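You operate a simulated robot arm through the tools that you are given. There is no shell and no other tool.

The job below is to be done with a simulated robot arm. You get a single attempt, and the scene is never put back.

Task
Press the 6206 C4 bearing flush into the silver cover on the press slide.
Fine: raise the handle and leave the slide pulled out.

The check looks at the end state, three seconds after you hand in, the way a careful person would. Anything else that was tipped, shoved, dropped, spilled or broken makes it a failure. A push-on lid holds only when it is set on centred and level and pressed home; a screw cap is set on level and turned clockwise until tight.

Robot
A 6-joint arm with a three-finger gripper, fixed in place. Base frame: the origin is at the foot of the arm, x ahead of it, y to its left, z up. Lengths are in m, angles in degrees, forces in N, time in s.
Its first joint turns from -166.0 to 166.0 degrees. Payload 4.89 kg.
The TCP is the grasp point between the finger pads, 0.03 m short of the fingertips. In the tool frame z runs along the fingers and y along their closing line. Largest opening 0.164 m; the body of the gripper starts 0.125 m behind the TCP.
Orientation is that of the tool frame in the base frame, as [roll, pitch, yaw] about the fixed x, y, z axes, in that order (R = Rz(yaw) Ry(pitch) Rx(roll)). With the fingers straight down and closing along the base's y, the tool's x points along the base's -x, its y along +y and its z along -z.

Tools
- The arm moves only by the tool step_arm. Its argument "moves" is a list of rows, each a list of 7 numbers: the turn, a rotation vector about the tool's x, y, z in degrees, then the shift along the tool's x, y, z in m, then the gripper command, from -1 (shut) to 1 (fully open), values between in proportion. In form: [[rx, ry, rz, x, y, z, claw], ...]. A call has 1 to 20 rows; each row shifts and turns the commanded pose from where the row before left it, along the tool's axes as they then stand. Each row takes 0.2 s and may step no farther than 0.05 m and 8.6 degrees from the row before; otherwise, or with a gripper value out of range, the whole call is refused. Where a pose cannot be reached the arm comes as near as it can. A force on the tool above 90 N (or 10 N above the force at the start of the call, whichever is more), or a blocked arm, ends the call early, and 0.2 s more pass. Each finger travels about 0.108 m/s and halts on what it meets, pressing with about 36 N; the grip force reading is that of the motor and also rises with nothing between the fingers. The clock runs only during rows and for 0.2 s after the last one: add rows that do not move to give the fingers time. It gives the time, the measured TCP pose, the force on the tool (base axes), the opening and the grip force at its end, in the units of the frame above (readings bear some noise), with the torque about the TCP (base axes, N m) and any sound that the robot's microphone picked up.
- Cameras (640 x 400 px; columns grow to the right, rows downward): "scene" is fixed at [0.0488, -0.4994, 1.4302]; the picture's right is [-0.31, -0.95, 0.00], its down [-0.36, 0.12, -0.93] and it looks along [0.88, -0.28, -0.38] (base axes); focal length 218 px, centre (320, 200). "wrist" rides on the gripper at [0.076, -0.002, -0.152] in the tool frame; the picture's right is [0.02, 1.00, 0.00], its down [-0.88, 0.02, -0.47] and it looks along [-0.47, 0.01, 0.88] (tool axes); focal length 247 px, centre (320, 200). There is no depth. A picture from a camera that has moved, and an enlarged one, comes with that camera's place and axes in the base frame and with its lens.
- grab_frame(camera): a new picture of that camera. It takes no simulated time.
- slide_trunk(by): slides the trunk up (or, below 0, down) by that many m; the arm rides with it, the base frame stays. It gives what a move gives, with no picture.
- enlarge(camera, box): a new picture of the part [left, top, right, bottom] of that camera's present view, enlarged. It takes no simulated time.
- hand_in(): hands the job in; it is judged then, once.

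Places have to be worked out from the pictures, the camera data and where the tool is seen. Open the gripper and draw the arm clear of the work before you hand the job in, unless the task says otherwise.

The tools are called by a JSON object that holds its "method" and its "body". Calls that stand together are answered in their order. step_arm: Moves the arm, as the interface text tells. Its arguments: {"type":"object","properties":{"moves":{"type":"array","items":{"type":"array","items":{"type":"number"}}}},"required":["moves"]} The other tools are called the same way: slide_trunk (by) slides the trunk up or down; grab_frame (camera) takes a picture; enlarge (camera, box) takes an enlarged picture of a part of a camera's view; hand_in () hands the job in.

At the start:

```text
t: 0.0
tool_pos: [0.6397, -0.5934, 1.4547]
orientation: [-179.9, 0.1, -180.0]
wrist_force: [0.5, -0.7, 0.9]
ft_torque: [0.01, -0.02, -0.03]
width: 0.1642
gripper_force: 0.0
trunk travel left (down, up): [-0.25, 0.14]
```

scene: 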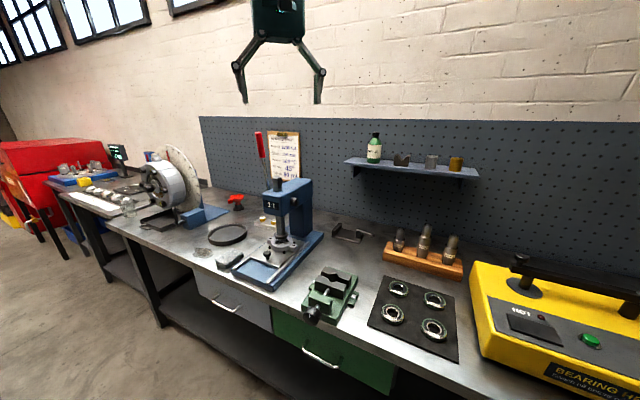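
wrist: 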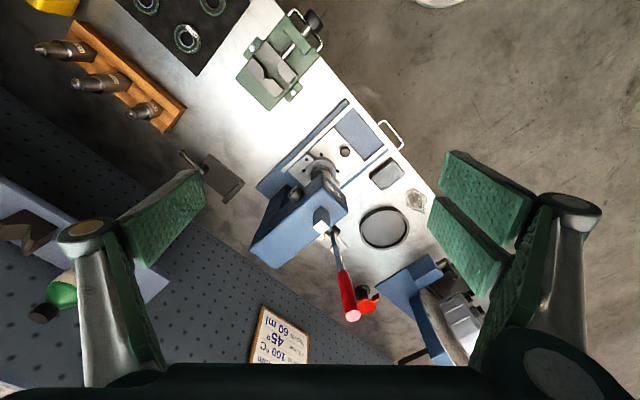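

I'll look closer at the scene before moving: the press, the bearings mat, the clipboard note and the drivers.

{"method": "enlarge", "body": {"camera": "scene", "box": [200, 120, 340, 300]}}

{"method": "enlarge", "body": {"camera": "scene", "box": [360, 260, 480, 370]}}

{"method": "enlarge", "body": {"camera": "scene", "box": [260, 125, 310, 185]}}

{"method": "enlarge", "body": {"camera": "scene", "box": [340, 120, 490, 290]}}

{"method": "enlarge", "body": {"camera": "wrist", "box": [240, 80, 420, 280]}}

```text
2.22 times, centred on (270, 210) of scene
camera zoom: at [0.0488, -0.4994, 1.4302], right [-0.31, -0.95, 0.0], down [-0.36, 0.12, -0.93], along [0.88, -0.28, -0.38], focal length 484 px, centre (431, 178)
```

zoom: 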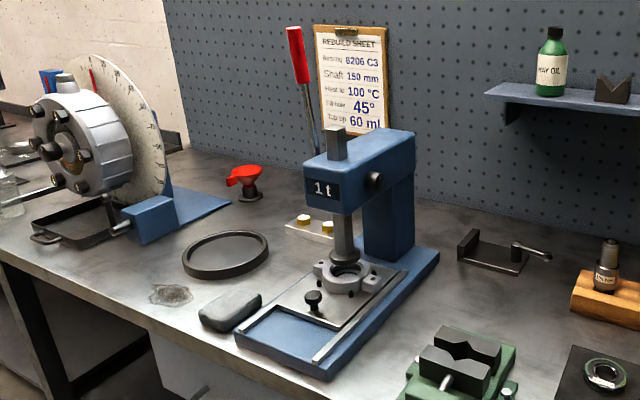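

```text
3.64 times, centred on (420, 315) of scene
camera zoom: at [0.0488, -0.4994, 1.4302], right [-0.31, -0.95, 0.0], down [-0.36, 0.12, -0.93], along [0.88, -0.28, -0.38], focal length 792 px, centre (-44, -218)
```

zoom: 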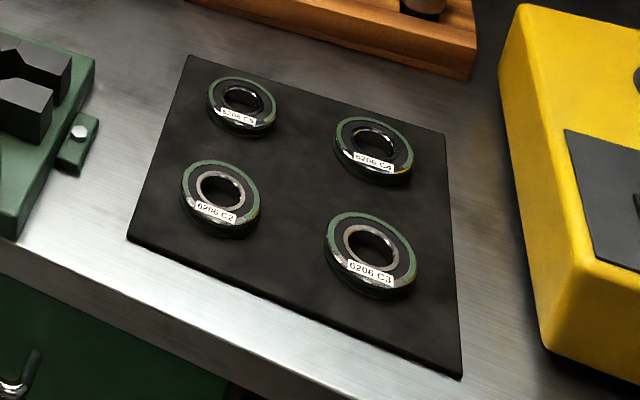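

```text
6.67 times, centred on (285, 155) of scene
camera zoom: at [0.0488, -0.4994, 1.4302], right [-0.31, -0.95, 0.0], down [-0.36, 0.12, -0.93], along [0.88, -0.28, -0.38], focal length 1451 px, centre (553, 500)
```

zoom: 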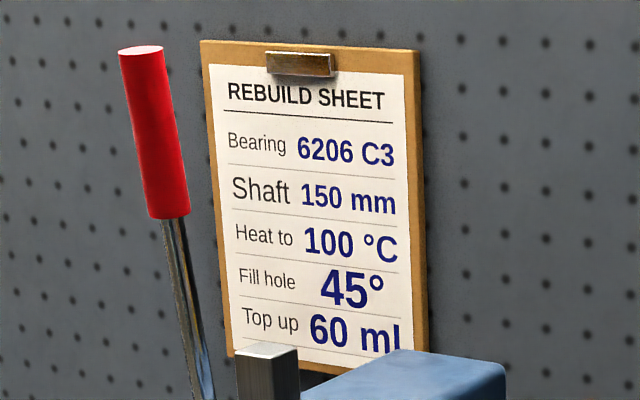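

```text
2.35 times, centred on (415, 205) of scene
camera zoom: at [0.0488, -0.4994, 1.4302], right [-0.31, -0.95, 0.0], down [-0.36, 0.12, -0.93], along [0.88, -0.28, -0.38], focal length 512 px, centre (96, 188)
```

zoom: 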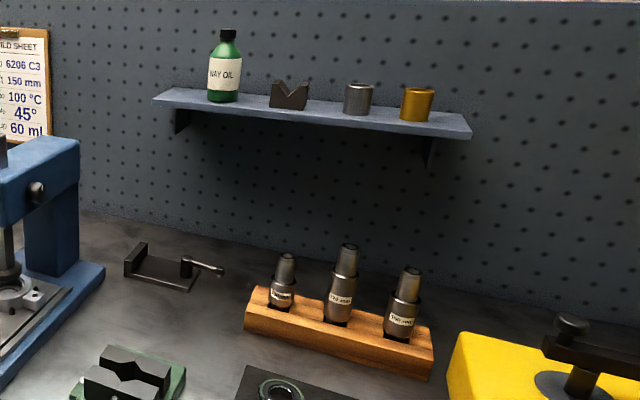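

```text
2.00 times, centred on (330, 180) of wrist
camera zoom: at [0.5632, -0.5961, 1.608], right [-0.02, 1.0, 0.0], down [0.88, 0.02, 0.47], along [0.47, 0.01, -0.88], focal length 494 px, centre (300, 240)
```

zoom: 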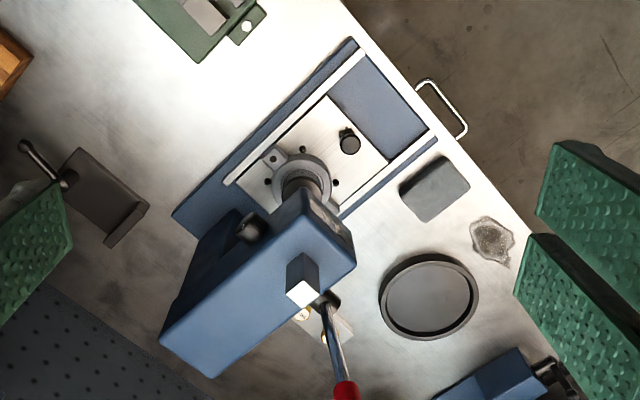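

The sheet on the wall says C3, but the job asks for 6206 C4, so I'll follow the job. The C4 looks like the far-right one on the mat. The bench runs diagonally, so I turn the tool 45° to square up with it and move to look down on the mat.

{"method": "step_arm", "body": {"moves": [[0, 0, 7.5, 0, 0, 0, 1], [0, 0, 7.5, 0, 0, 0, 1], [0, 0, 7.5, 0, 0, 0, 1], [0, 0, 7.5, 0, 0, 0, 1], [0, 0, 7.5, 0, 0, 0, 1], [0, 0, 7.5, 0, 0, 0, 1], [0, 0, 0, 0.0135, -0.0366, 0.02, 1], [0, 0, 0, 0.0135, -0.0366, 0.02, 1], [0, 0, 0, 0.0135, -0.0366, 0.02, 1], [0, 0, 0, 0.0135, -0.0366, 0.02, 1], [0, 0, 0, 0.0135, -0.0366, 0.02, 1], [0, 0, 0, 0.0135, -0.0366, 0.02, 1], [0, 0, 0, 0.0135, -0.0366, 0.02, 1], [0, 0, 0, 0.0135, -0.0366, 0.02, 1], [0, 0, 0, 0.0135, -0.0366, 0.02, 1], [0, 0, 0, 0.0135, -0.0366, 0.02, 1]]}}

```text
t: 3.4
tool_pos: [0.2842, -0.7554, 1.2557]
orientation: [-180.0, 0.0, 135.0]
wrist_force: [0.8, 1.0, 0.4]
ft_torque: [-0.12, 0.15, 0.0]
width: 0.1639
gripper_force: 0.1
trunk travel left (down, up): [-0.25, 0.14]
```

The arm got there cleanly. Now I take a wrist picture of the mat.

{"method": "grab_frame", "body": {"camera": "wrist"}}

{"method": "grab_frame", "body": {"camera": "scene"}}

```text
taken
camera wrist: at [0.2281, -0.703, 1.4088], right [0.69, 0.72, 0.0], down [0.64, -0.61, 0.47], along [0.34, -0.33, -0.88], focal length 247 px, centre (320, 200)
```

wrist: 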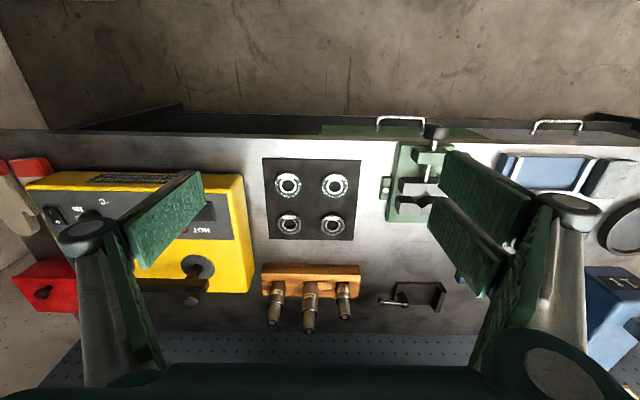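

```text
taken
```

scene: 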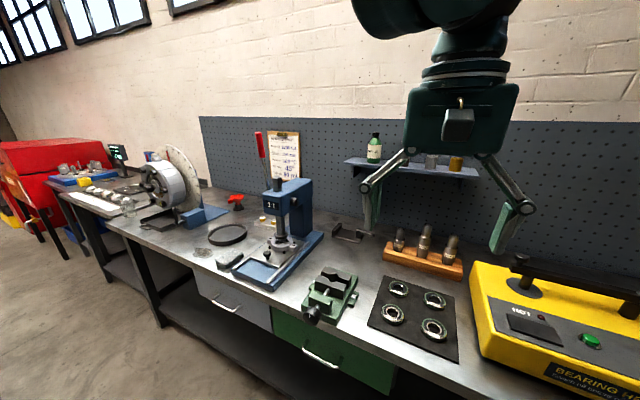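

The wrist camera now looks squarely at the mat. I enlarge it to read the labels and measure where the bearings sit.

{"method": "enlarge", "body": {"camera": "wrist", "box": [250, 150, 378, 245]}}

{"method": "enlarge", "body": {"camera": "wrist", "box": [380, 110, 640, 290]}}

```text
4.21 times, centred on (314, 198) of wrist
camera zoom: at [0.2281, -0.703, 1.4088], right [0.69, 0.72, 0.0], down [0.64, -0.61, 0.47], along [0.34, -0.33, -0.88], focal length 1040 px, centre (345, 210)
```

zoom: 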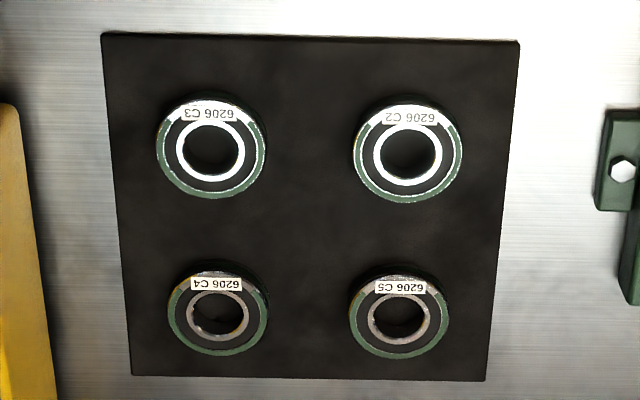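

```text
2.22 times, centred on (510, 200) of wrist
camera zoom: at [0.2281, -0.703, 1.4088], right [0.69, 0.72, 0.0], down [0.64, -0.61, 0.47], along [0.34, -0.33, -0.88], focal length 549 px, centre (-102, 200)
```

zoom: 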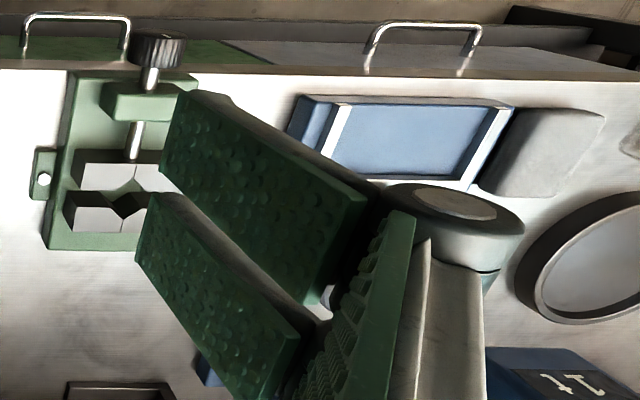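

C4 is confirmed at bottom-left in this view, about (0.427, -1.00) with its top near z 0.88. The mat edges show the bench sits at exactly 45°. Next I look closely at the press, the slide and the silver cover.

{"method": "step_arm", "body": {"moves": [[0, 0, 0, 0.0051, 0.0457, 0.0096, 1], [0, 0, 0, 0.0051, 0.0457, 0.0096, 1], [0, 0, 0, 0.0051, 0.0457, 0.0096, 1], [0, 0, 0, 0.0051, 0.0457, 0.0096, 1], [0, 0, 0, 0.0051, 0.0457, 0.0096, 1], [0, 0, 0, 0.0051, 0.0457, 0.0096, 1], [0, 0, 0, 0.0051, 0.0457, 0.0096, 1], [0, 0, 0, 0.0051, 0.0457, 0.0096, 1], [0, 0, 0, 0.0051, 0.0457, 0.0096, 1], [0, 0, 0, 0.0051, 0.0457, 0.0096, 1], [0, 0, 0, 0.0051, 0.0457, 0.0096, 1]]}}

{"method": "grab_frame", "body": {"camera": "wrist"}}

{"method": "enlarge", "body": {"camera": "wrist", "box": [220, 110, 420, 310]}}

{"method": "enlarge", "body": {"camera": "scene", "box": [230, 170, 330, 300]}}

```text
t: 5.8
tool_pos: [0.5995, -0.3621, 1.1487]
orientation: [-180.0, 0.0, 135.0]
wrist_force: [-1.3, -0.9, 0.1]
ft_torque: [0.13, -0.13, -0.03]
width: 0.1638
gripper_force: 0.1
trunk travel left (down, up): [-0.25, 0.14]
```

```text
taken
camera wrist: at [0.5444, -0.3099, 1.3009], right [0.69, 0.72, 0.0], down [0.64, -0.61, 0.47], along [0.34, -0.33, -0.88], focal length 247 px, centre (320, 200)
```

wrist: 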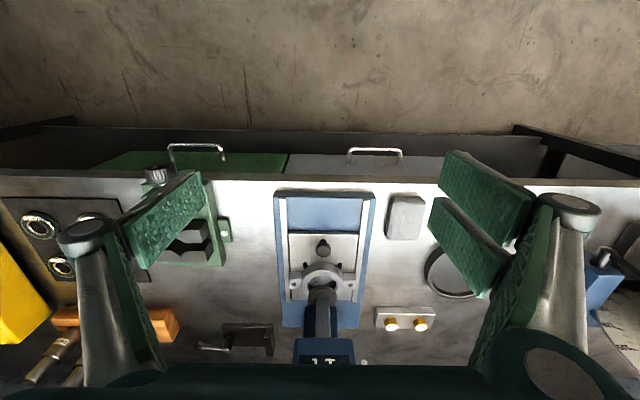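

```text
2.00 times, centred on (320, 210) of wrist
camera zoom: at [0.5444, -0.3099, 1.3009], right [0.69, 0.72, 0.0], down [0.64, -0.61, 0.47], along [0.34, -0.33, -0.88], focal length 494 px, centre (320, 180)
```

zoom: 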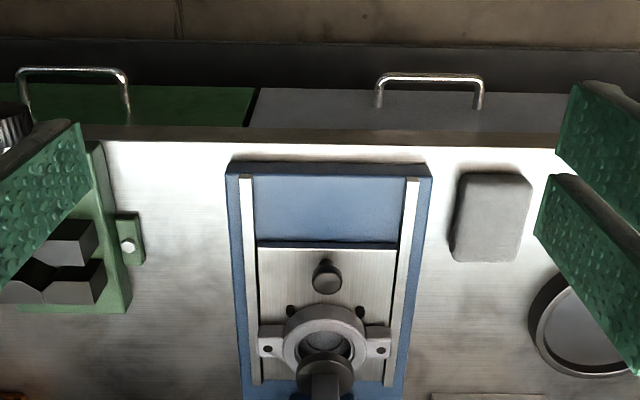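

```text
3.08 times, centred on (280, 235) of scene
camera zoom: at [0.0488, -0.4994, 1.4302], right [-0.31, -0.95, 0.0], down [-0.36, 0.12, -0.93], along [0.88, -0.28, -0.38], focal length 670 px, centre (443, 92)
```

zoom: 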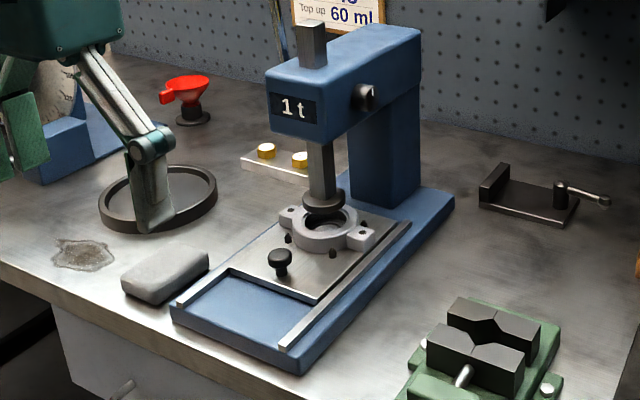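

The slide is pushed in, with the silver cover under the ram. The knob is near (0.770, -0.518, 0.93), the head underside is at z≈1.075 and the handle tip is near (0.894, -0.538, 1.36). I approach the knob with the fingers part-closed and the tool tilted 15° so the wrist clears the press head.

{"method": "step_arm", "body": {"moves": [[0, 0, 0, -0.03, 0.002, 0.0237, -0.2], [0, 0, 0, -0.03, 0.002, 0.0237, -0.2], [0, 0, 0, -0.03, 0.002, 0.0237, -0.2], [0, 0, 0, -0.03, 0.002, 0.0237, -0.2], [0, 0, 0, -0.03, 0.002, 0.0237, -0.2], [0, -7.5, 0, 0, 0, 0, -0.2], [0, -7.5, 0, 0, 0, 0, -0.2]]}}

{"method": "grab_frame", "body": {"camera": "wrist"}}

{"method": "enlarge", "body": {"camera": "scene", "box": [230, 170, 330, 300]}}

```text
t: 7.4
tool_pos: [0.7157, -0.4633, 1.0299]
orientation: [-180.0, 15.0, 135.0]
wrist_force: [1.0, 0.3, -1.5]
ft_torque: [0.16, 0.14, 0.01]
width: 0.0658
gripper_force: 0.1
trunk travel left (down, up): [-0.25, 0.14]
```

```text
taken
camera wrist: at [0.6338, -0.3848, 1.1574], right [0.69, 0.72, -0.01], down [0.53, -0.5, 0.69], along [0.49, -0.48, -0.73], focal length 247 px, centre (320, 200)
```

wrist: 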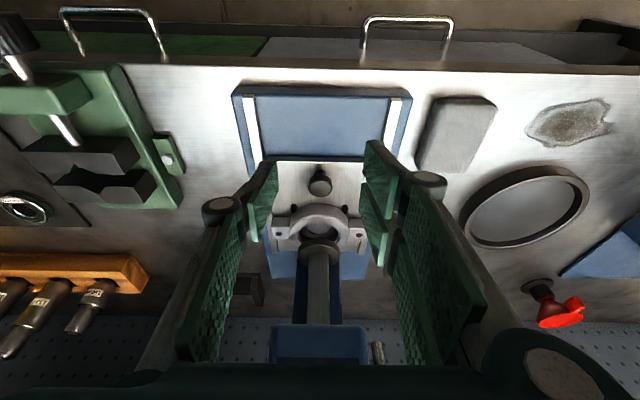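

```text
3.08 times, centred on (280, 235) of scene
camera zoom: at [0.0488, -0.4994, 1.4302], right [-0.31, -0.95, 0.0], down [-0.36, 0.12, -0.93], along [0.88, -0.28, -0.38], focal length 670 px, centre (443, 92)
```

zoom: 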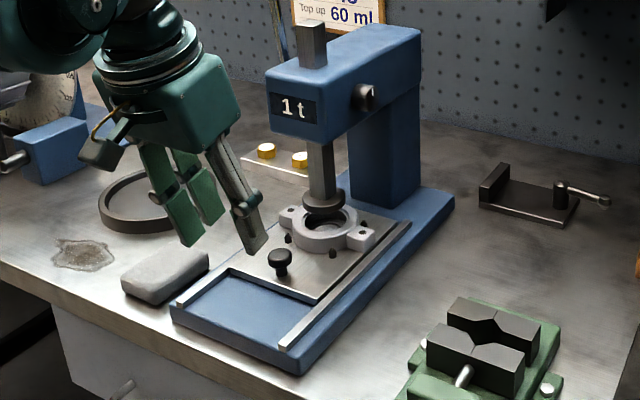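

The tilt and pose are as commanded. I enlarge the wrist view to pin down the knob and cover geometry.

{"method": "enlarge", "body": {"camera": "wrist", "box": [240, 140, 400, 290]}}

{"method": "enlarge", "body": {"camera": "scene", "box": [255, 225, 305, 275]}}

```text
2.67 times, centred on (320, 215) of wrist
camera zoom: at [0.6338, -0.3848, 1.1574], right [0.69, 0.72, -0.01], down [0.53, -0.5, 0.69], along [0.49, -0.48, -0.73], focal length 659 px, centre (320, 160)
```

zoom: 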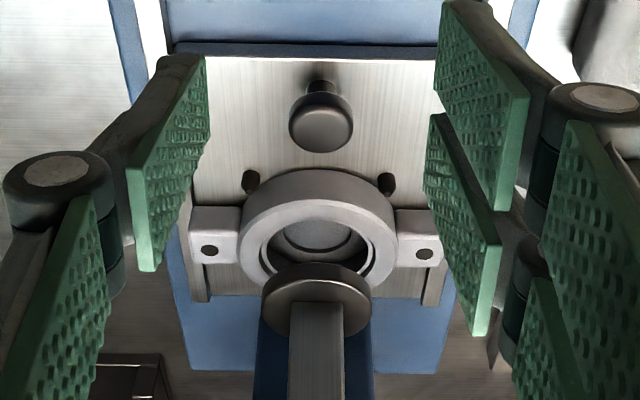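

```text
8.00 times, centred on (280, 250) of scene
camera zoom: at [0.0488, -0.4994, 1.4302], right [-0.31, -0.95, 0.0], down [-0.36, 0.12, -0.93], along [0.88, -0.28, -0.38], focal length 1741 px, centre (640, -200)
```

zoom: 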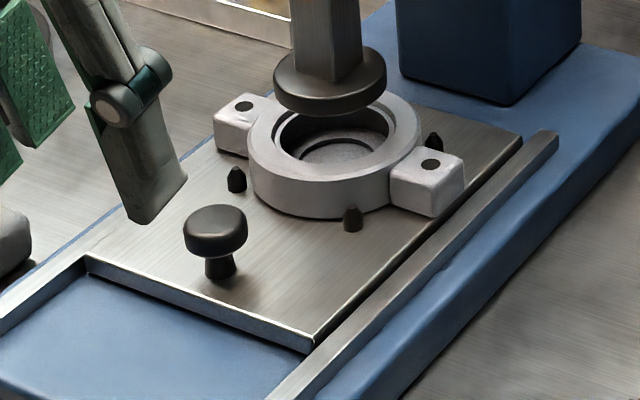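

The knob's top is at about f=0.919 (toward the wall), u=0.18 (along the bench), z=0.922. The plate is at z≈0.894 and the cover top at z≈0.916. I lower the open fingers around the knob.

{"method": "step_arm", "body": {"moves": [[0, 0, 0, -0.01317, 0.0003, 0.0294, -0.2], [0, 0, 0, -0.01317, 0.0003, 0.0294, -0.2], [0, 0, 0, -0.01317, 0.0003, 0.0294, -0.2], [0, 0, 0, -0.01317, 0.0003, 0.0294, -0.2]]}}

{"method": "grab_frame", "body": {"camera": "wrist"}}

{"method": "enlarge", "body": {"camera": "scene", "box": [230, 170, 330, 300]}}

```text
t: 8.4
tool_pos: [0.7732, -0.5144, 0.9319]
orientation: [180.0, 15.0, 134.9]
wrist_force: [-11.9, 32.5, 38.5]
ft_torque: [2.06, 0.06, 0.71]
width: 0.0759
gripper_force: 10.5
trunk travel left (down, up): [-0.25, 0.14]
```

```text
taken
camera wrist: at [0.6909, -0.4366, 1.0609], right [0.69, 0.72, 0.0], down [0.53, -0.5, 0.68], along [0.49, -0.48, -0.73], focal length 247 px, centre (320, 200)
```

wrist: 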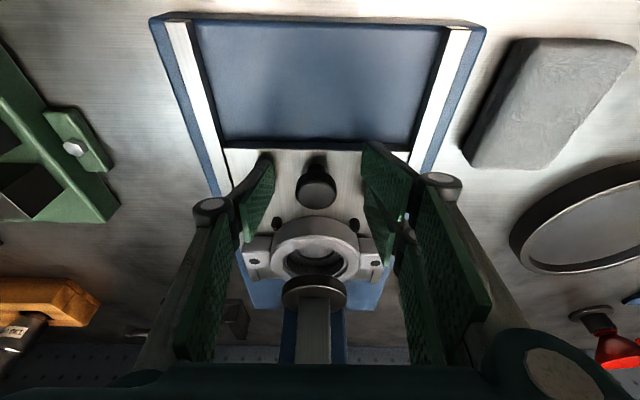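

```text
3.08 times, centred on (280, 235) of scene
camera zoom: at [0.0488, -0.4994, 1.4302], right [-0.31, -0.95, 0.0], down [-0.36, 0.12, -0.93], along [0.88, -0.28, -0.38], focal length 670 px, centre (443, 92)
```

zoom: 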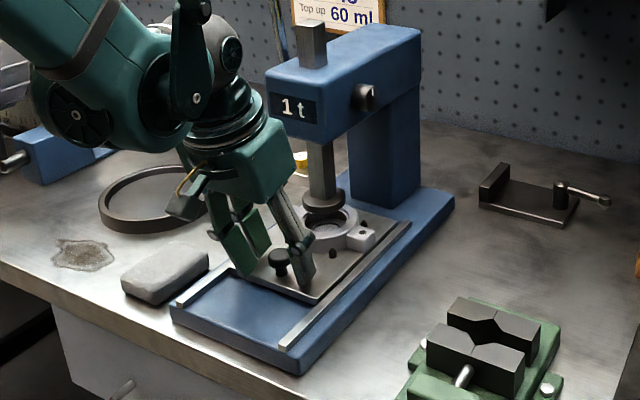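

The readings show contact: about 38 N up and 31 N back, with the fingers spread slightly. I look closely to see what is touching.

{"method": "enlarge", "body": {"camera": "wrist", "box": [220, 130, 440, 300]}}

{"method": "enlarge", "body": {"camera": "scene", "box": [255, 225, 305, 275]}}

```text
2.35 times, centred on (330, 215) of wrist
camera zoom: at [0.6909, -0.4366, 1.0609], right [0.69, 0.72, 0.0], down [0.53, -0.5, 0.68], along [0.49, -0.48, -0.73], focal length 581 px, centre (296, 165)
```

zoom: 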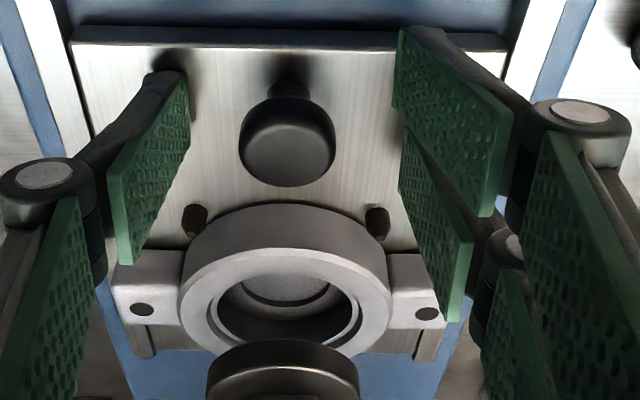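

```text
8.00 times, centred on (280, 250) of scene
camera zoom: at [0.0488, -0.4994, 1.4302], right [-0.31, -0.95, 0.0], down [-0.36, 0.12, -0.93], along [0.88, -0.28, -0.38], focal length 1741 px, centre (640, -200)
```

zoom: 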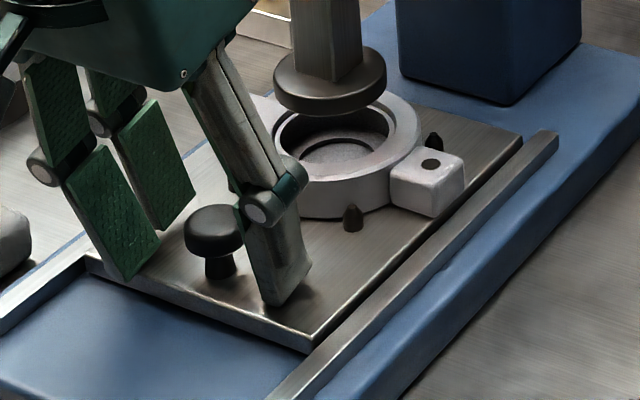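

Only the tilted fingertips have touched the slide plate, and the knob is well between the fingers. I lift 8 mm to clear the plate, then close on the knob.

{"method": "step_arm", "body": {"moves": [[0, 0, 0, -0.0021, 0, -0.0077, -0.2], [0, 0, 0, 0, 0, 0, -0.2]]}}

```text
t: 9.0
tool_pos: [0.7724, -0.5198, 0.9381]
orientation: [179.9, 15.0, 135.0]
wrist_force: [-0.5, 0.1, -0.5]
ft_torque: [-0.03, 0.04, 0.02]
width: 0.0658
gripper_force: 0.1
trunk travel left (down, up): [-0.25, 0.14]
```

The force is back to zero. Now I close on the knob.

{"method": "step_arm", "body": {"moves": [[0, 0, 0, 0, 0.0005, 0, -0.6], [0, 0, 0, 0, 0, 0, -0.8], [0, 0, 0, 0, 0, 0, -0.8], [0, 0, 0, 0, 0, 0, -0.8]]}}

{"method": "enlarge", "body": {"camera": "wrist", "box": [220, 130, 440, 300]}}

```text
t: 10.0
tool_pos: [0.7734, -0.5181, 0.9378]
orientation: [-179.9, 14.9, 134.9]
wrist_force: [-11.8, -12.0, -6.8]
ft_torque: [-0.32, 0.21, 0.08]
width: 0.0286
gripper_force: 45.0
trunk travel left (down, up): [-0.25, 0.14]
```

```text
2.35 times, centred on (330, 215) of wrist
camera zoom: at [0.6914, -0.4403, 1.067], right [0.69, 0.72, -0.01], down [0.53, -0.5, 0.68], along [0.49, -0.48, -0.73], focal length 581 px, centre (296, 165)
```

zoom: 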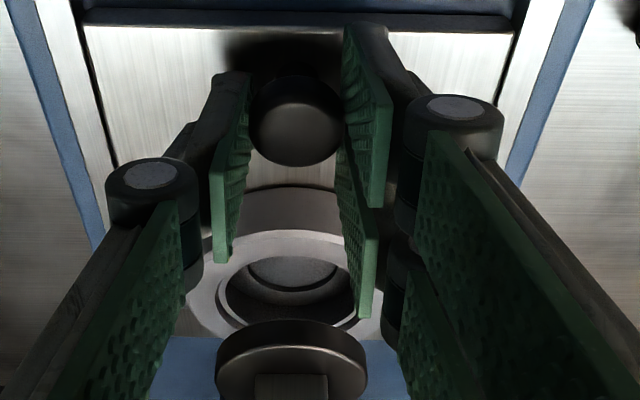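

I have a firm grip on the knob (28.6 mm). I relieve the small sideways load and pull the slide toward the robot by about 6 cm.

{"method": "step_arm", "body": {"moves": [[0, 0, 0, 0, 0.001, 0, -0.8], [0, 0, 0, 0.0097, 0, -0.0026, -0.8], [0, 0, 0, 0.0145, 0, -0.0039, -0.8], [0, 0, 0, 0.0145, 0, -0.0039, -0.8], [0, 0, 0, 0.0145, 0, -0.0039, -0.8]]}}

{"method": "grab_frame", "body": {"camera": "wrist"}}

{"method": "enlarge", "body": {"camera": "scene", "box": [230, 170, 330, 300]}}

```text
t: 11.2
tool_pos: [0.7339, -0.48, 0.9383]
orientation: [-180.0, 14.9, 134.9]
wrist_force: [-28.3, -28.7, 0.0]
ft_torque: [-0.49, 0.63, 0.01]
width: 0.0283
gripper_force: 45.3
trunk travel left (down, up): [-0.25, 0.14]
```

```text
taken
camera wrist: at [0.6527, -0.4014, 1.0669], right [0.69, 0.72, -0.01], down [0.53, -0.5, 0.69], along [0.49, -0.48, -0.73], focal length 247 px, centre (320, 200)
```

wrist: 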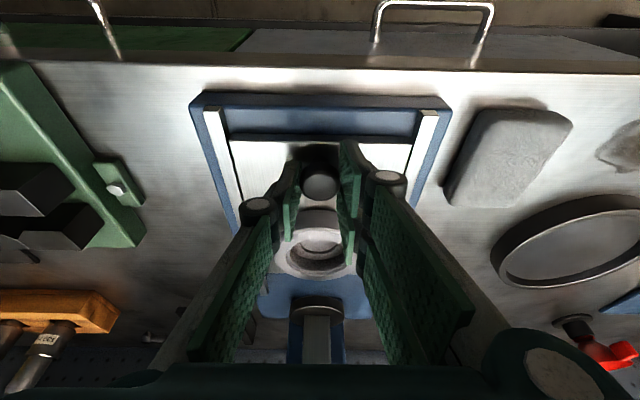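

```text
3.08 times, centred on (280, 235) of scene
camera zoom: at [0.0488, -0.4994, 1.4302], right [-0.31, -0.95, 0.0], down [-0.36, 0.12, -0.93], along [0.88, -0.28, -0.38], focal length 670 px, centre (443, 92)
```

zoom: 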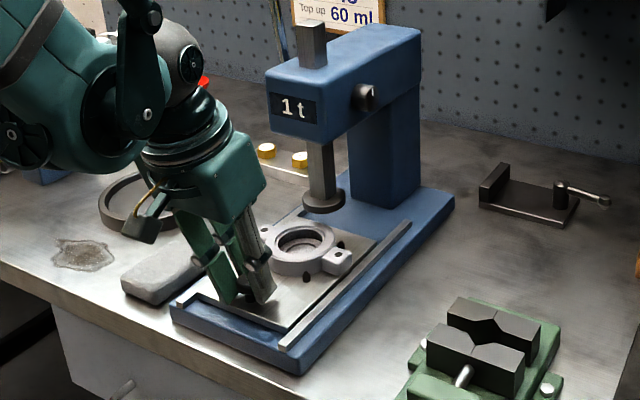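

The slide moves freely. My sideways correction went the wrong way (40 N along -u), so I shift back by 1.8 mm and keep pulling until it stops.

{"method": "step_arm", "body": {"moves": [[0, 0, 0, 0, -0.0018, 0, -0.8], [0, 0, 0, 0.0097, 0, -0.0026, -0.8], [0, 0, 0, 0.0097, 0, -0.0026, -0.8], [0, 0, 0, 0.0097, 0, -0.0026, -0.8]]}}

{"method": "enlarge", "body": {"camera": "scene", "box": [230, 170, 330, 300]}}

```text
t: 12.2
tool_pos: [0.7132, -0.4585, 0.9385]
orientation: [-180.0, 14.9, 134.9]
wrist_force: [-21.3, -21.0, -31.7]
ft_torque: [-0.43, 0.16, -0.07]
width: 0.0284
gripper_force: 44.6
trunk travel left (down, up): [-0.25, 0.14]
```

```text
3.08 times, centred on (280, 235) of scene
camera zoom: at [0.0488, -0.4994, 1.4302], right [-0.31, -0.95, 0.0], down [-0.36, 0.12, -0.93], along [0.88, -0.28, -0.38], focal length 670 px, centre (443, 92)
```

zoom: 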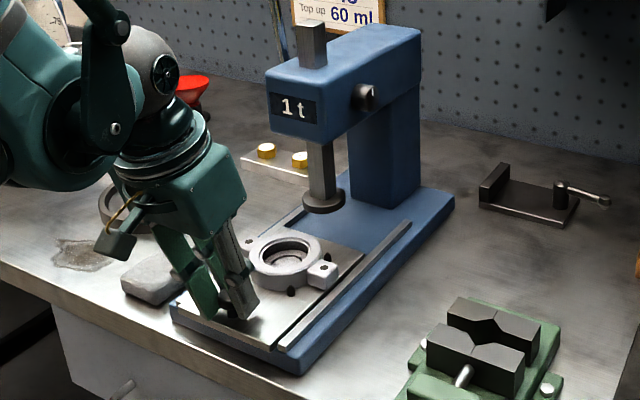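

There's no stop yet: 8.5 cm of travel with zero force along the slide. I relieve the side and lift loads a little and keep pulling in small steps to find the end.

{"method": "step_arm", "body": {"moves": [[0, 0, 0, 0.0003, -0.001, 0.001, -0.8], [0, 0, 0, 0.0097, 0, -0.0026, -0.8], [0, 0, 0, 0.0097, 0, -0.0026, -0.8]]}}

{"method": "enlarge", "body": {"camera": "scene", "box": [230, 170, 330, 300]}}

{"method": "grab_frame", "body": {"camera": "wrist"}}

```text
t: 13.0
tool_pos: [0.6989, -0.4425, 0.9388]
orientation: [179.8, 15.1, 135.0]
wrist_force: [-7.2, -7.2, 24.4]
ft_torque: [0.18, 0.56, 0.05]
width: 0.0282
gripper_force: 45.0
trunk travel left (down, up): [-0.25, 0.14]
```

```text
3.08 times, centred on (280, 235) of scene
camera zoom: at [0.0488, -0.4994, 1.4302], right [-0.31, -0.95, 0.0], down [-0.36, 0.12, -0.93], along [0.88, -0.28, -0.38], focal length 670 px, centre (443, 92)
```

zoom: 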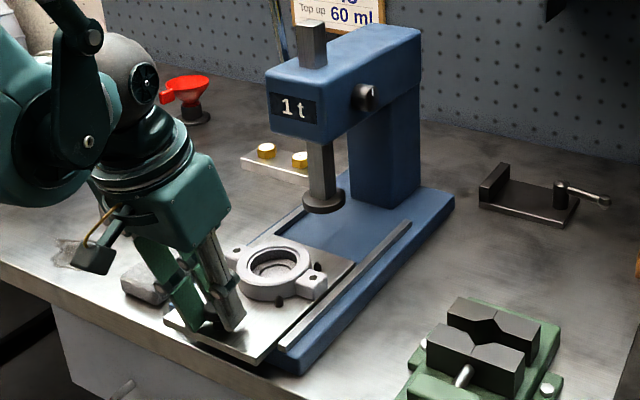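

```text
taken
camera wrist: at [0.6157, -0.3651, 1.0669], right [0.69, 0.72, 0.0], down [0.53, -0.5, 0.69], along [0.49, -0.48, -0.73], focal length 247 px, centre (320, 200)
```

wrist: 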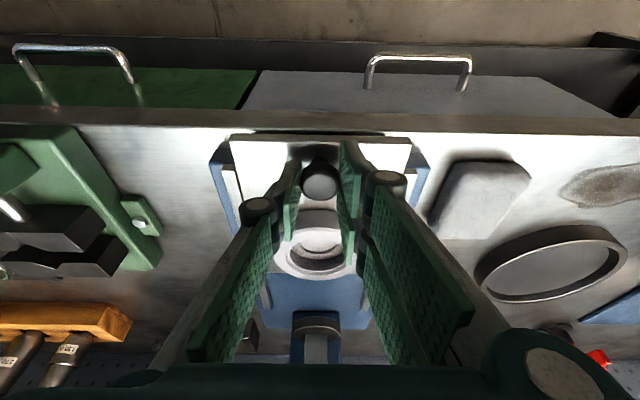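

It's 10.7 cm out and the plate front is already past the base front, with still no stop force. I pull another 1.5 cm gently to feel for the end stop.

{"method": "step_arm", "body": {"moves": [[0, 0, 0, -0.0001, -0.0002, -0.0004, -0.8], [0, 0, 0, 0.0048, 0, -0.0013, -0.8], [0, 0, 0, 0.0048, 0, -0.0013, -0.8], [0, 0, 0, 0.0048, 0, -0.0013, -0.8]]}}

```text
t: 14.0
tool_pos: [0.6875, -0.4332, 0.938]
orientation: [-179.9, 15.1, 135.0]
wrist_force: [6.3, 5.3, 26.7]
ft_torque: [-0.08, -0.32, 0.08]
width: 0.0283
gripper_force: 44.6
trunk travel left (down, up): [-0.25, 0.14]
```

Still no end stop at 12 cm. I try another centimetre.

{"method": "step_arm", "body": {"moves": [[0, 0, 0, 0.0048, 0, -0.0013, -0.8], [0, 0, 0, 0.0048, 0, -0.0013, -0.8]]}}

{"method": "enlarge", "body": {"camera": "scene", "box": [230, 170, 330, 300]}}

```text
t: 14.6
tool_pos: [0.6791, -0.4267, 0.9379]
orientation: [179.9, 15.1, 135.0]
wrist_force: [10.3, 14.3, 31.3]
ft_torque: [0.29, -0.22, 0.05]
width: 0.0284
gripper_force: 45.1
trunk travel left (down, up): [-0.25, 0.14]
```

```text
3.08 times, centred on (280, 235) of scene
camera zoom: at [0.0488, -0.4994, 1.4302], right [-0.31, -0.95, 0.0], down [-0.36, 0.12, -0.93], along [0.88, -0.28, -0.38], focal length 670 px, centre (443, 92)
```

zoom: 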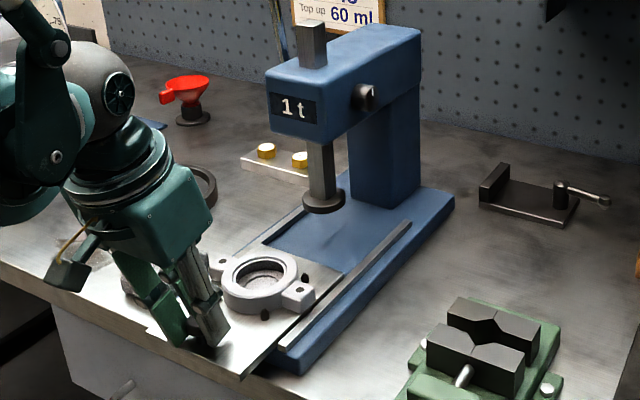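

13.2 cm out and the plate is still well held in the rails. I ease the downward load and feel 1 cm further for the stop.

{"method": "step_arm", "body": {"moves": [[0, 0, 0, -0.0003, -0.0006, -0.001, -0.8], [0, 0, 0, 0.0048, 0, -0.0013, -0.8], [0, 0, 0, 0.0048, 0, -0.0013, -0.8]]}}

```text
t: 15.4
tool_pos: [0.6763, -0.4225, 0.9386]
orientation: [180.0, 15.1, 135.0]
wrist_force: [42.4, -8.2, -1.0]
ft_torque: [-0.26, -0.76, -0.02]
width: 0.0283
gripper_force: 45.2
trunk travel left (down, up): [-0.25, 0.14]
```

The stop is reached, with 36 N along the slide at about 13.6 cm of travel. I relax the pull, open the fingers, lift off the knob and look at the cover from above.

{"method": "step_arm", "body": {"moves": [[0, 0, 0, -0.0053, 0, 0.0014, -0.8], [0, 0, 0, 0, 0, 0, -0.5], [0, 0, 0, 0, 0, 0, -0.2], [0, 0, 0, 0, 0, 0, -0.2], [0, 0, 0, 0, 0, -0.03, -0.2], [0, 0, 0, 0, 0, -0.04, -0.2], [0, 0, 0, 0, 0, -0.04, -0.2]]}}

{"method": "grab_frame", "body": {"camera": "wrist"}}

{"method": "enlarge", "body": {"camera": "scene", "box": [230, 170, 330, 300]}}

```text
t: 17.0
tool_pos: [0.6567, -0.4045, 1.045]
orientation: [-180.0, 15.0, 135.1]
wrist_force: [0.6, -0.8, -1.1]
ft_torque: [0.07, 0.08, -0.04]
width: 0.0657
gripper_force: 0.0
trunk travel left (down, up): [-0.25, 0.14]
```

```text
taken
camera wrist: at [0.5749, -0.3257, 1.1731], right [0.69, 0.72, -0.01], down [0.53, -0.5, 0.68], along [0.49, -0.48, -0.73], focal length 247 px, centre (320, 200)
```

wrist: 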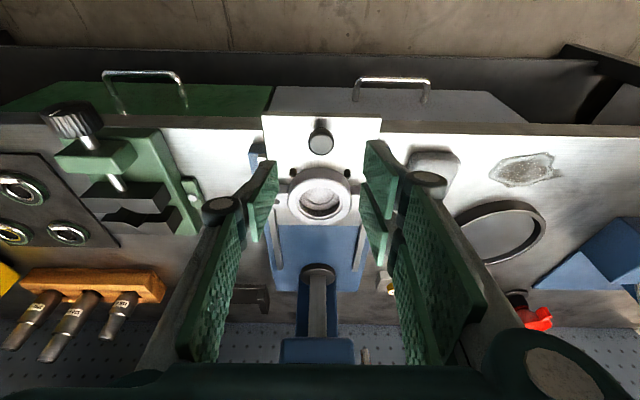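

```text
3.08 times, centred on (280, 235) of scene
camera zoom: at [0.0488, -0.4994, 1.4302], right [-0.31, -0.95, 0.0], down [-0.36, 0.12, -0.93], along [0.88, -0.28, -0.38], focal length 670 px, centre (443, 92)
```

zoom: 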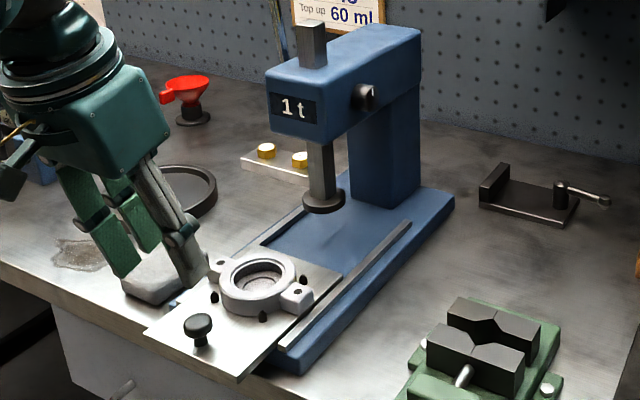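

The slide is fully out and free. I zoom in on the cover to fix the bore centre and top height.

{"method": "enlarge", "body": {"camera": "wrist", "box": [250, 100, 390, 240]}}

{"method": "enlarge", "body": {"camera": "scene", "box": [240, 240, 340, 295]}}

```text
2.86 times, centred on (320, 170) of wrist
camera zoom: at [0.5749, -0.3257, 1.1731], right [0.69, 0.72, -0.01], down [0.53, -0.5, 0.68], along [0.49, -0.48, -0.73], focal length 706 px, centre (320, 286)
```

zoom: 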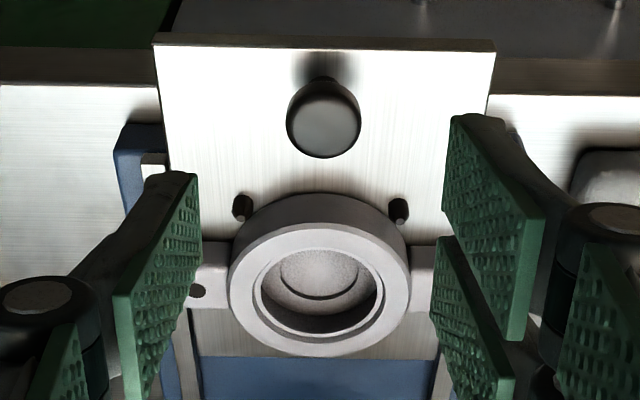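

```text
6.40 times, centred on (290, 268) of scene
camera zoom: at [0.0488, -0.4994, 1.4302], right [-0.31, -0.95, 0.0], down [-0.36, 0.12, -0.93], along [0.88, -0.28, -0.38], focal length 1393 px, centre (512, -232)
```

zoom: 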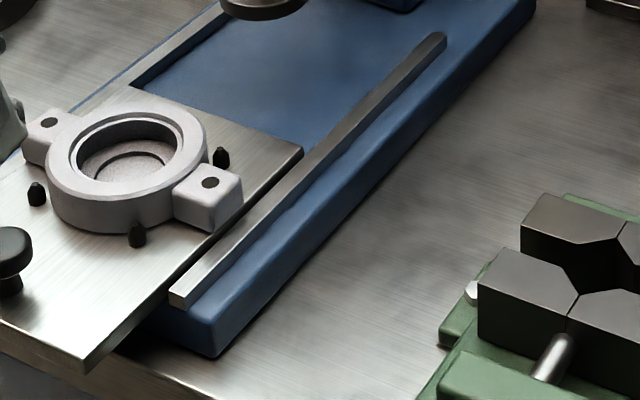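

I estimate the cover centre at f≈0.885, u≈0.18, but the distance depends on the assumed height. I tilt the camera nearly straight down over the cover for a more reliable measurement.

{"method": "step_arm", "body": {"moves": [[0, 0, 0, -0.0336, 0.0004, -0.01, -0.2], [0, 0, 0, -0.0336, 0.0004, -0.01, -0.2], [0, 0, 0, -0.0336, 0.0004, -0.01, 0.3], [0, 7.5, 0, 0, 0, 0, 0.6], [0, 7.5, 0, 0, 0, 0, 0.6], [0, 7.5, 0, 0, 0, 0, 0.6], [0, 7.5, 0, 0, 0, 0, 0.6]]}}

{"method": "grab_frame", "body": {"camera": "wrist"}}

{"method": "enlarge", "body": {"camera": "wrist", "box": [250, 140, 390, 280]}}

```text
t: 18.6
tool_pos: [0.7195, -0.4662, 1.101]
orientation: [180.0, -15.1, 135.1]
wrist_force: [-0.8, 0.2, -0.3]
ft_torque: [-0.11, -0.07, -0.03]
width: 0.1315
gripper_force: 0.0
trunk travel left (down, up): [-0.25, 0.14]
```

```text
taken
camera wrist: at [0.6939, -0.4436, 1.2694], right [0.69, 0.72, 0.01], down [0.7, -0.68, 0.23], along [0.17, -0.15, -0.97], focal length 247 px, centre (320, 200)
```

wrist: 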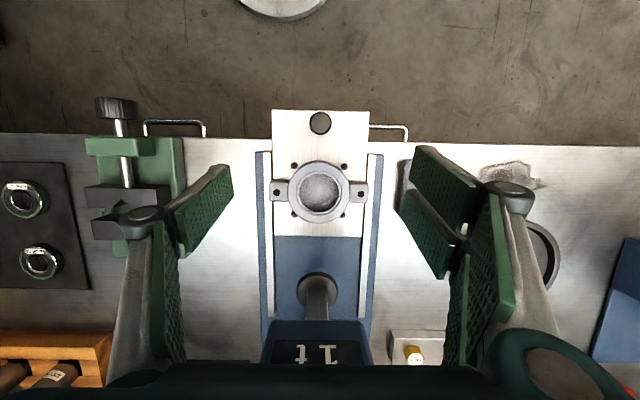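

```text
2.86 times, centred on (320, 210) of wrist
camera zoom: at [0.6939, -0.4436, 1.2694], right [0.69, 0.72, 0.01], down [0.7, -0.68, 0.23], along [0.17, -0.15, -0.97], focal length 706 px, centre (320, 171)
```

zoom: 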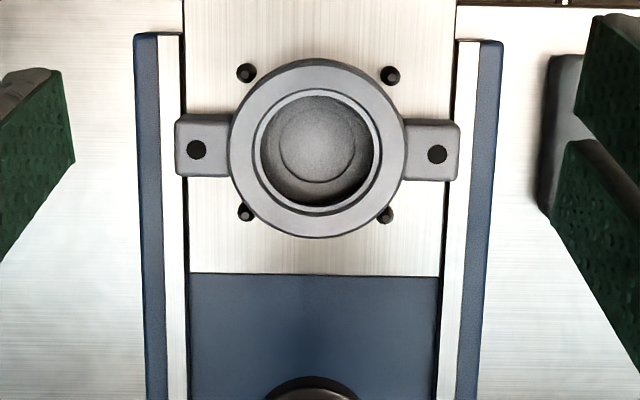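

That's a clean top-down view of the cover. I enlarge further to get the bore edges and chamfer precisely.

{"method": "enlarge", "body": {"camera": "wrist", "box": [285, 155, 355, 225]}}

{"method": "enlarge", "body": {"camera": "scene", "box": [240, 245, 290, 285]}}

```text
5.71 times, centred on (320, 190) of wrist
camera zoom: at [0.6939, -0.4436, 1.2694], right [0.69, 0.72, 0.01], down [0.7, -0.68, 0.23], along [0.17, -0.15, -0.97], focal length 1411 px, centre (320, 257)
```

zoom: 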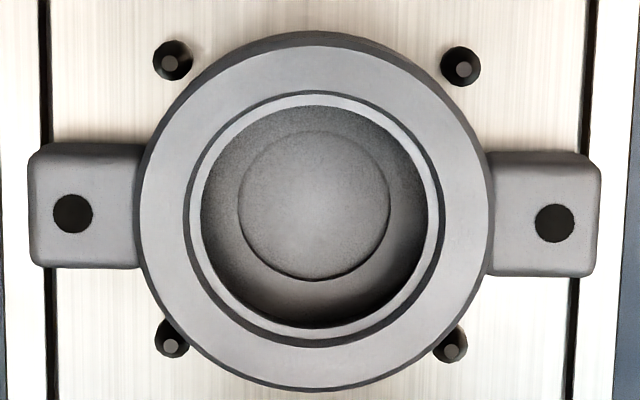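

```text
10.00 times, centred on (265, 265) of scene
camera zoom: at [0.0488, -0.4994, 1.4302], right [-0.31, -0.95, 0.0], down [-0.36, 0.12, -0.93], along [0.88, -0.28, -0.38], focal length 2177 px, centre (870, -450)
```

zoom: 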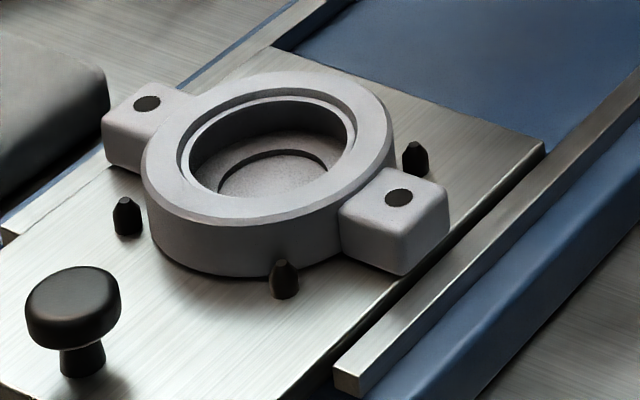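

The cover bore centre is at about f=0.875, u=0.179 (x≈0.745, y≈-0.492). It has a shallow locating recess on top and a deeper bore below. Now I go back over the mat for a close view of C4 and the heater next to it.

{"method": "step_arm", "body": {"moves": [[0, -7.5, 0, 0, 0, -0.02, 0.6], [0, -7.5, 0, 0, 0, -0.02, 0.6], [0, 0, 0, 0.0021, -0.0461, -0.001, 0.6], [0, 0, 0, 0.0021, -0.0461, -0.001, 0.6], [0, 0, 0, 0.0021, -0.0461, -0.001, 0.6], [0, 0, 0, 0.0021, -0.0461, -0.001, 0.6], [0, 0, 0, 0.0021, -0.0461, -0.001, 0.6], [0, 0, 0, 0.0021, -0.0461, -0.001, 0.6], [0, 0, 0, 0.0021, -0.0461, -0.001, 0.6], [0, 0, 0, 0.0021, -0.0461, -0.001, 0.6], [0, 0, 0, 0.0021, -0.0461, -0.001, 0.6], [0, 0, 0, 0.0021, -0.0461, -0.001, 0.6], [0, 0, 0, 0.0021, -0.0461, -0.001, 0.6], [0, 0, 7.3, 0, 0, 0, 0.6], [0, 0, 7.3, 0, 0, 0, 0.6], [0, 0, 7.3, 0, 0, 0, 0.6]]}}

{"method": "grab_frame", "body": {"camera": "wrist"}}

{"method": "grab_frame", "body": {"camera": "scene"}}

```text
t: 22.0
tool_pos: [0.3502, -0.8156, 1.1511]
orientation: [-180.0, 0.0, 113.0]
wrist_force: [0.7, 1.2, 0.0]
ft_torque: [-0.03, 0.06, -0.03]
width: 0.1314
gripper_force: 0.1
trunk travel left (down, up): [-0.25, 0.14]
```

```text
taken
camera wrist: at [0.3189, -0.7452, 1.3043], right [0.91, 0.41, 0.0], down [0.36, -0.8, 0.47], along [0.19, -0.43, -0.88], focal length 247 px, centre (320, 200)
```

wrist: 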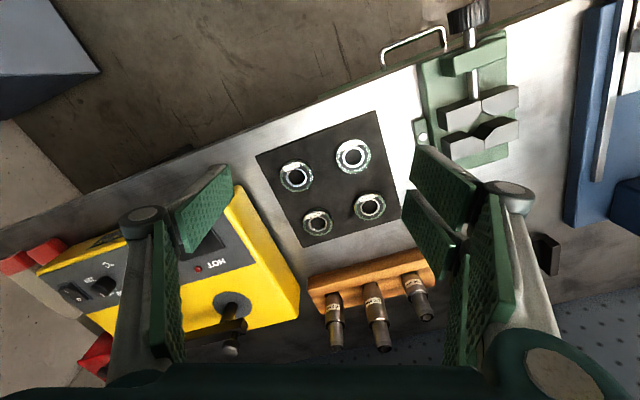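

```text
taken
```

scene: 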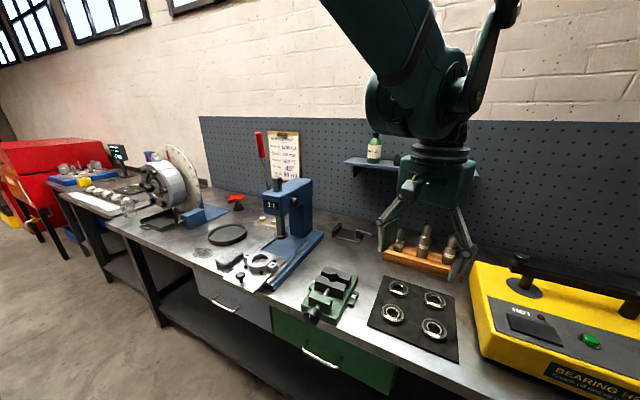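

C4 is near the picture centre, at about (317, 223). I enlarge it, and the heater too, to judge clearance.

{"method": "enlarge", "body": {"camera": "wrist", "box": [260, 180, 360, 260]}}

{"method": "enlarge", "body": {"camera": "scene", "box": [360, 210, 560, 370]}}

```text
5.00 times, centred on (310, 220) of wrist
camera zoom: at [0.3189, -0.7452, 1.3043], right [0.91, 0.41, 0.0], down [0.36, -0.8, 0.47], along [0.19, -0.43, -0.88], focal length 1235 px, centre (370, 100)
```

zoom: 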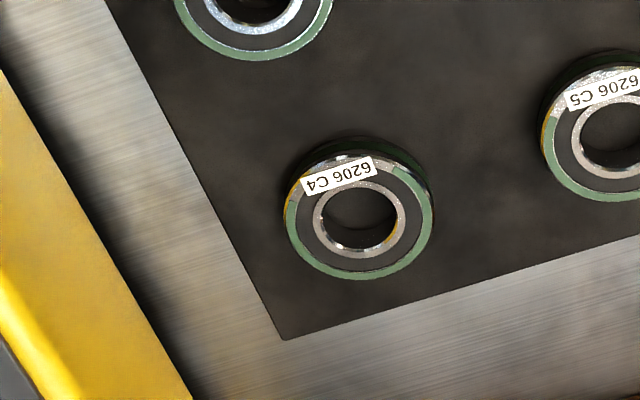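

```text
2.50 times, centred on (460, 290) of scene
camera zoom: at [0.0488, -0.4994, 1.4302], right [-0.31, -0.95, 0.0], down [-0.36, 0.12, -0.93], along [0.88, -0.28, -0.38], focal length 544 px, centre (-30, -25)
```

zoom: 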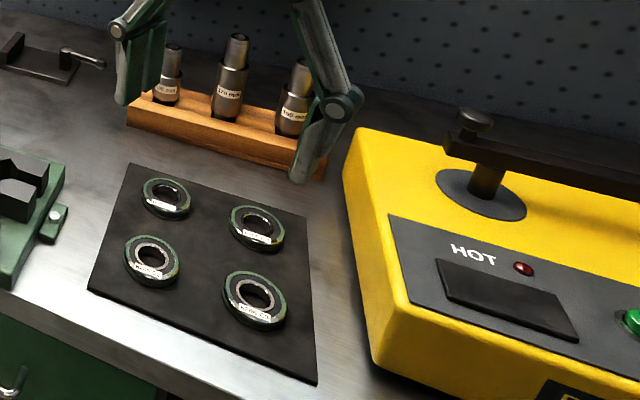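

C4's centre is about (0.431, -1.006) with its top near z≈0.875, at radius ≈1.09, beyond the straight-down reach. I tilt the tool 30° about its closing line, which keeps the pads vertical on the bearing's rim, and hover over C4 to see whether the arm gets there.

{"method": "step_arm", "body": {"moves": [[0, -7.5, 0, 0, 0, 0, 0.3], [0, -7.5, 0, 0, 0, 0, 0.3], [0, -7.5, 0, 0, 0, 0, 0.3], [0, -7.5, 0, 0, 0, 0, 0.3], [0, 0, 0, -0.012, 0, 0.038, 0.3], [0, 0, 0, -0.012, 0, 0.038, 0.3], [0, 0, 0, -0.012, 0, 0.038, 0.3], [0, 0, 0, -0.012, 0, 0.038, 0.3], [0, 0, 0, -0.012, 0, 0.038, 0.3], [0, 0, 0, -0.012, 0, 0.038, 0.3], [0, 0, 0, -0.012, 0, 0.038, 0.3]]}}

{"method": "grab_frame", "body": {"camera": "wrist"}}

{"method": "grab_frame", "body": {"camera": "scene"}}

```text
t: 24.4
tool_pos: [0.4337, -1.0015, 0.9652]
orientation: [-180.0, 30.0, 113.1]
wrist_force: [-0.5, 1.9, 1.7]
ft_torque: [-0.05, -0.01, -0.03]
width: 0.1068
gripper_force: 0.1
trunk travel left (down, up): [-0.25, 0.14]
```

```text
taken
camera wrist: at [0.3756, -0.8712, 1.0592], right [0.91, 0.41, -0.01], down [0.22, -0.48, 0.85], along [0.34, -0.78, -0.53], focal length 247 px, centre (320, 200)
```

wrist: 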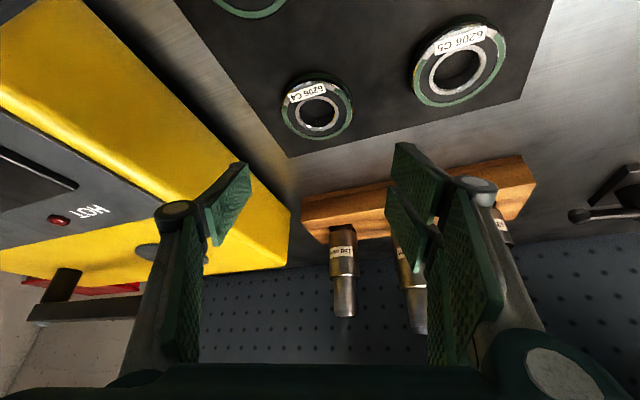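

```text
taken
```

scene: 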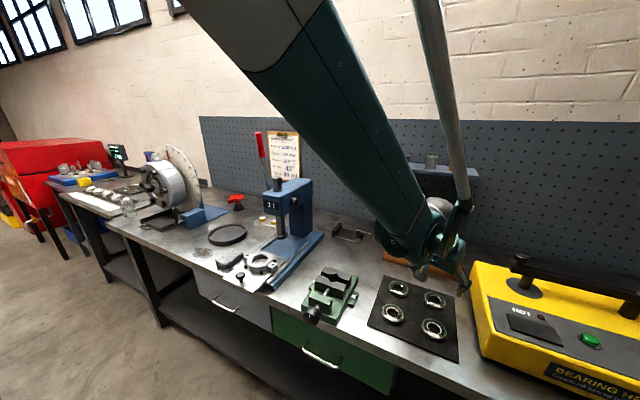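

The arm reaches r≈1.09 with the 30° tilt. I test whether a smaller tilt of 20° also reaches, since that would be better for handling the bearing.

{"method": "step_arm", "body": {"moves": [[0, 5, 0, 0, 0, 0, 0.3], [0, 5, 0, 0, 0, 0, 0.3], [0, 0, 0, 0, 0, 0, 0.3]]}}

{"method": "grab_frame", "body": {"camera": "wrist"}}

{"method": "enlarge", "body": {"camera": "scene", "box": [360, 210, 500, 370]}}

```text
t: 25.2
tool_pos: [0.4324, -1.003, 0.9633]
orientation: [-180.0, 20.0, 113.1]
wrist_force: [0.0, 0.3, 0.5]
ft_torque: [0.01, -0.01, 0.0]
width: 0.1067
gripper_force: 0.0
trunk travel left (down, up): [-0.25, 0.14]
```

```text
taken
camera wrist: at [0.3817, -0.8902, 1.0815], right [0.91, 0.41, -0.01], down [0.28, -0.61, 0.75], along [0.3, -0.68, -0.67], focal length 247 px, centre (320, 200)
```

wrist: 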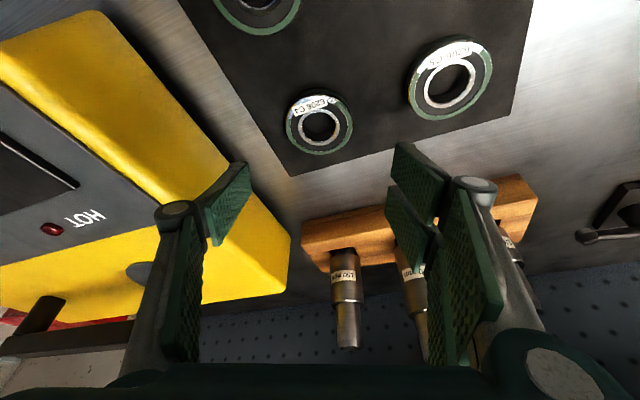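

```text
2.50 times, centred on (430, 290) of scene
camera zoom: at [0.0488, -0.4994, 1.4302], right [-0.31, -0.95, 0.0], down [-0.36, 0.12, -0.93], along [0.88, -0.28, -0.38], focal length 544 px, centre (45, -25)
```

zoom: 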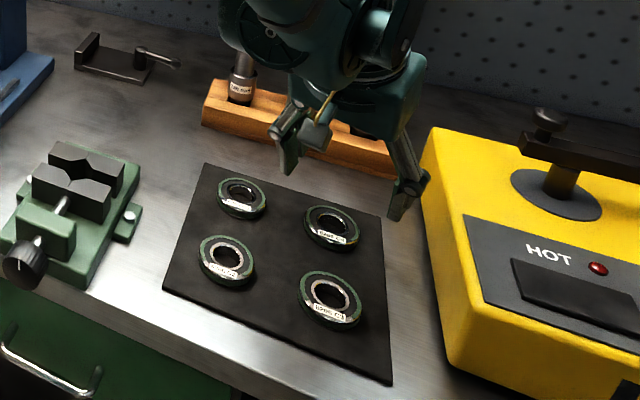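

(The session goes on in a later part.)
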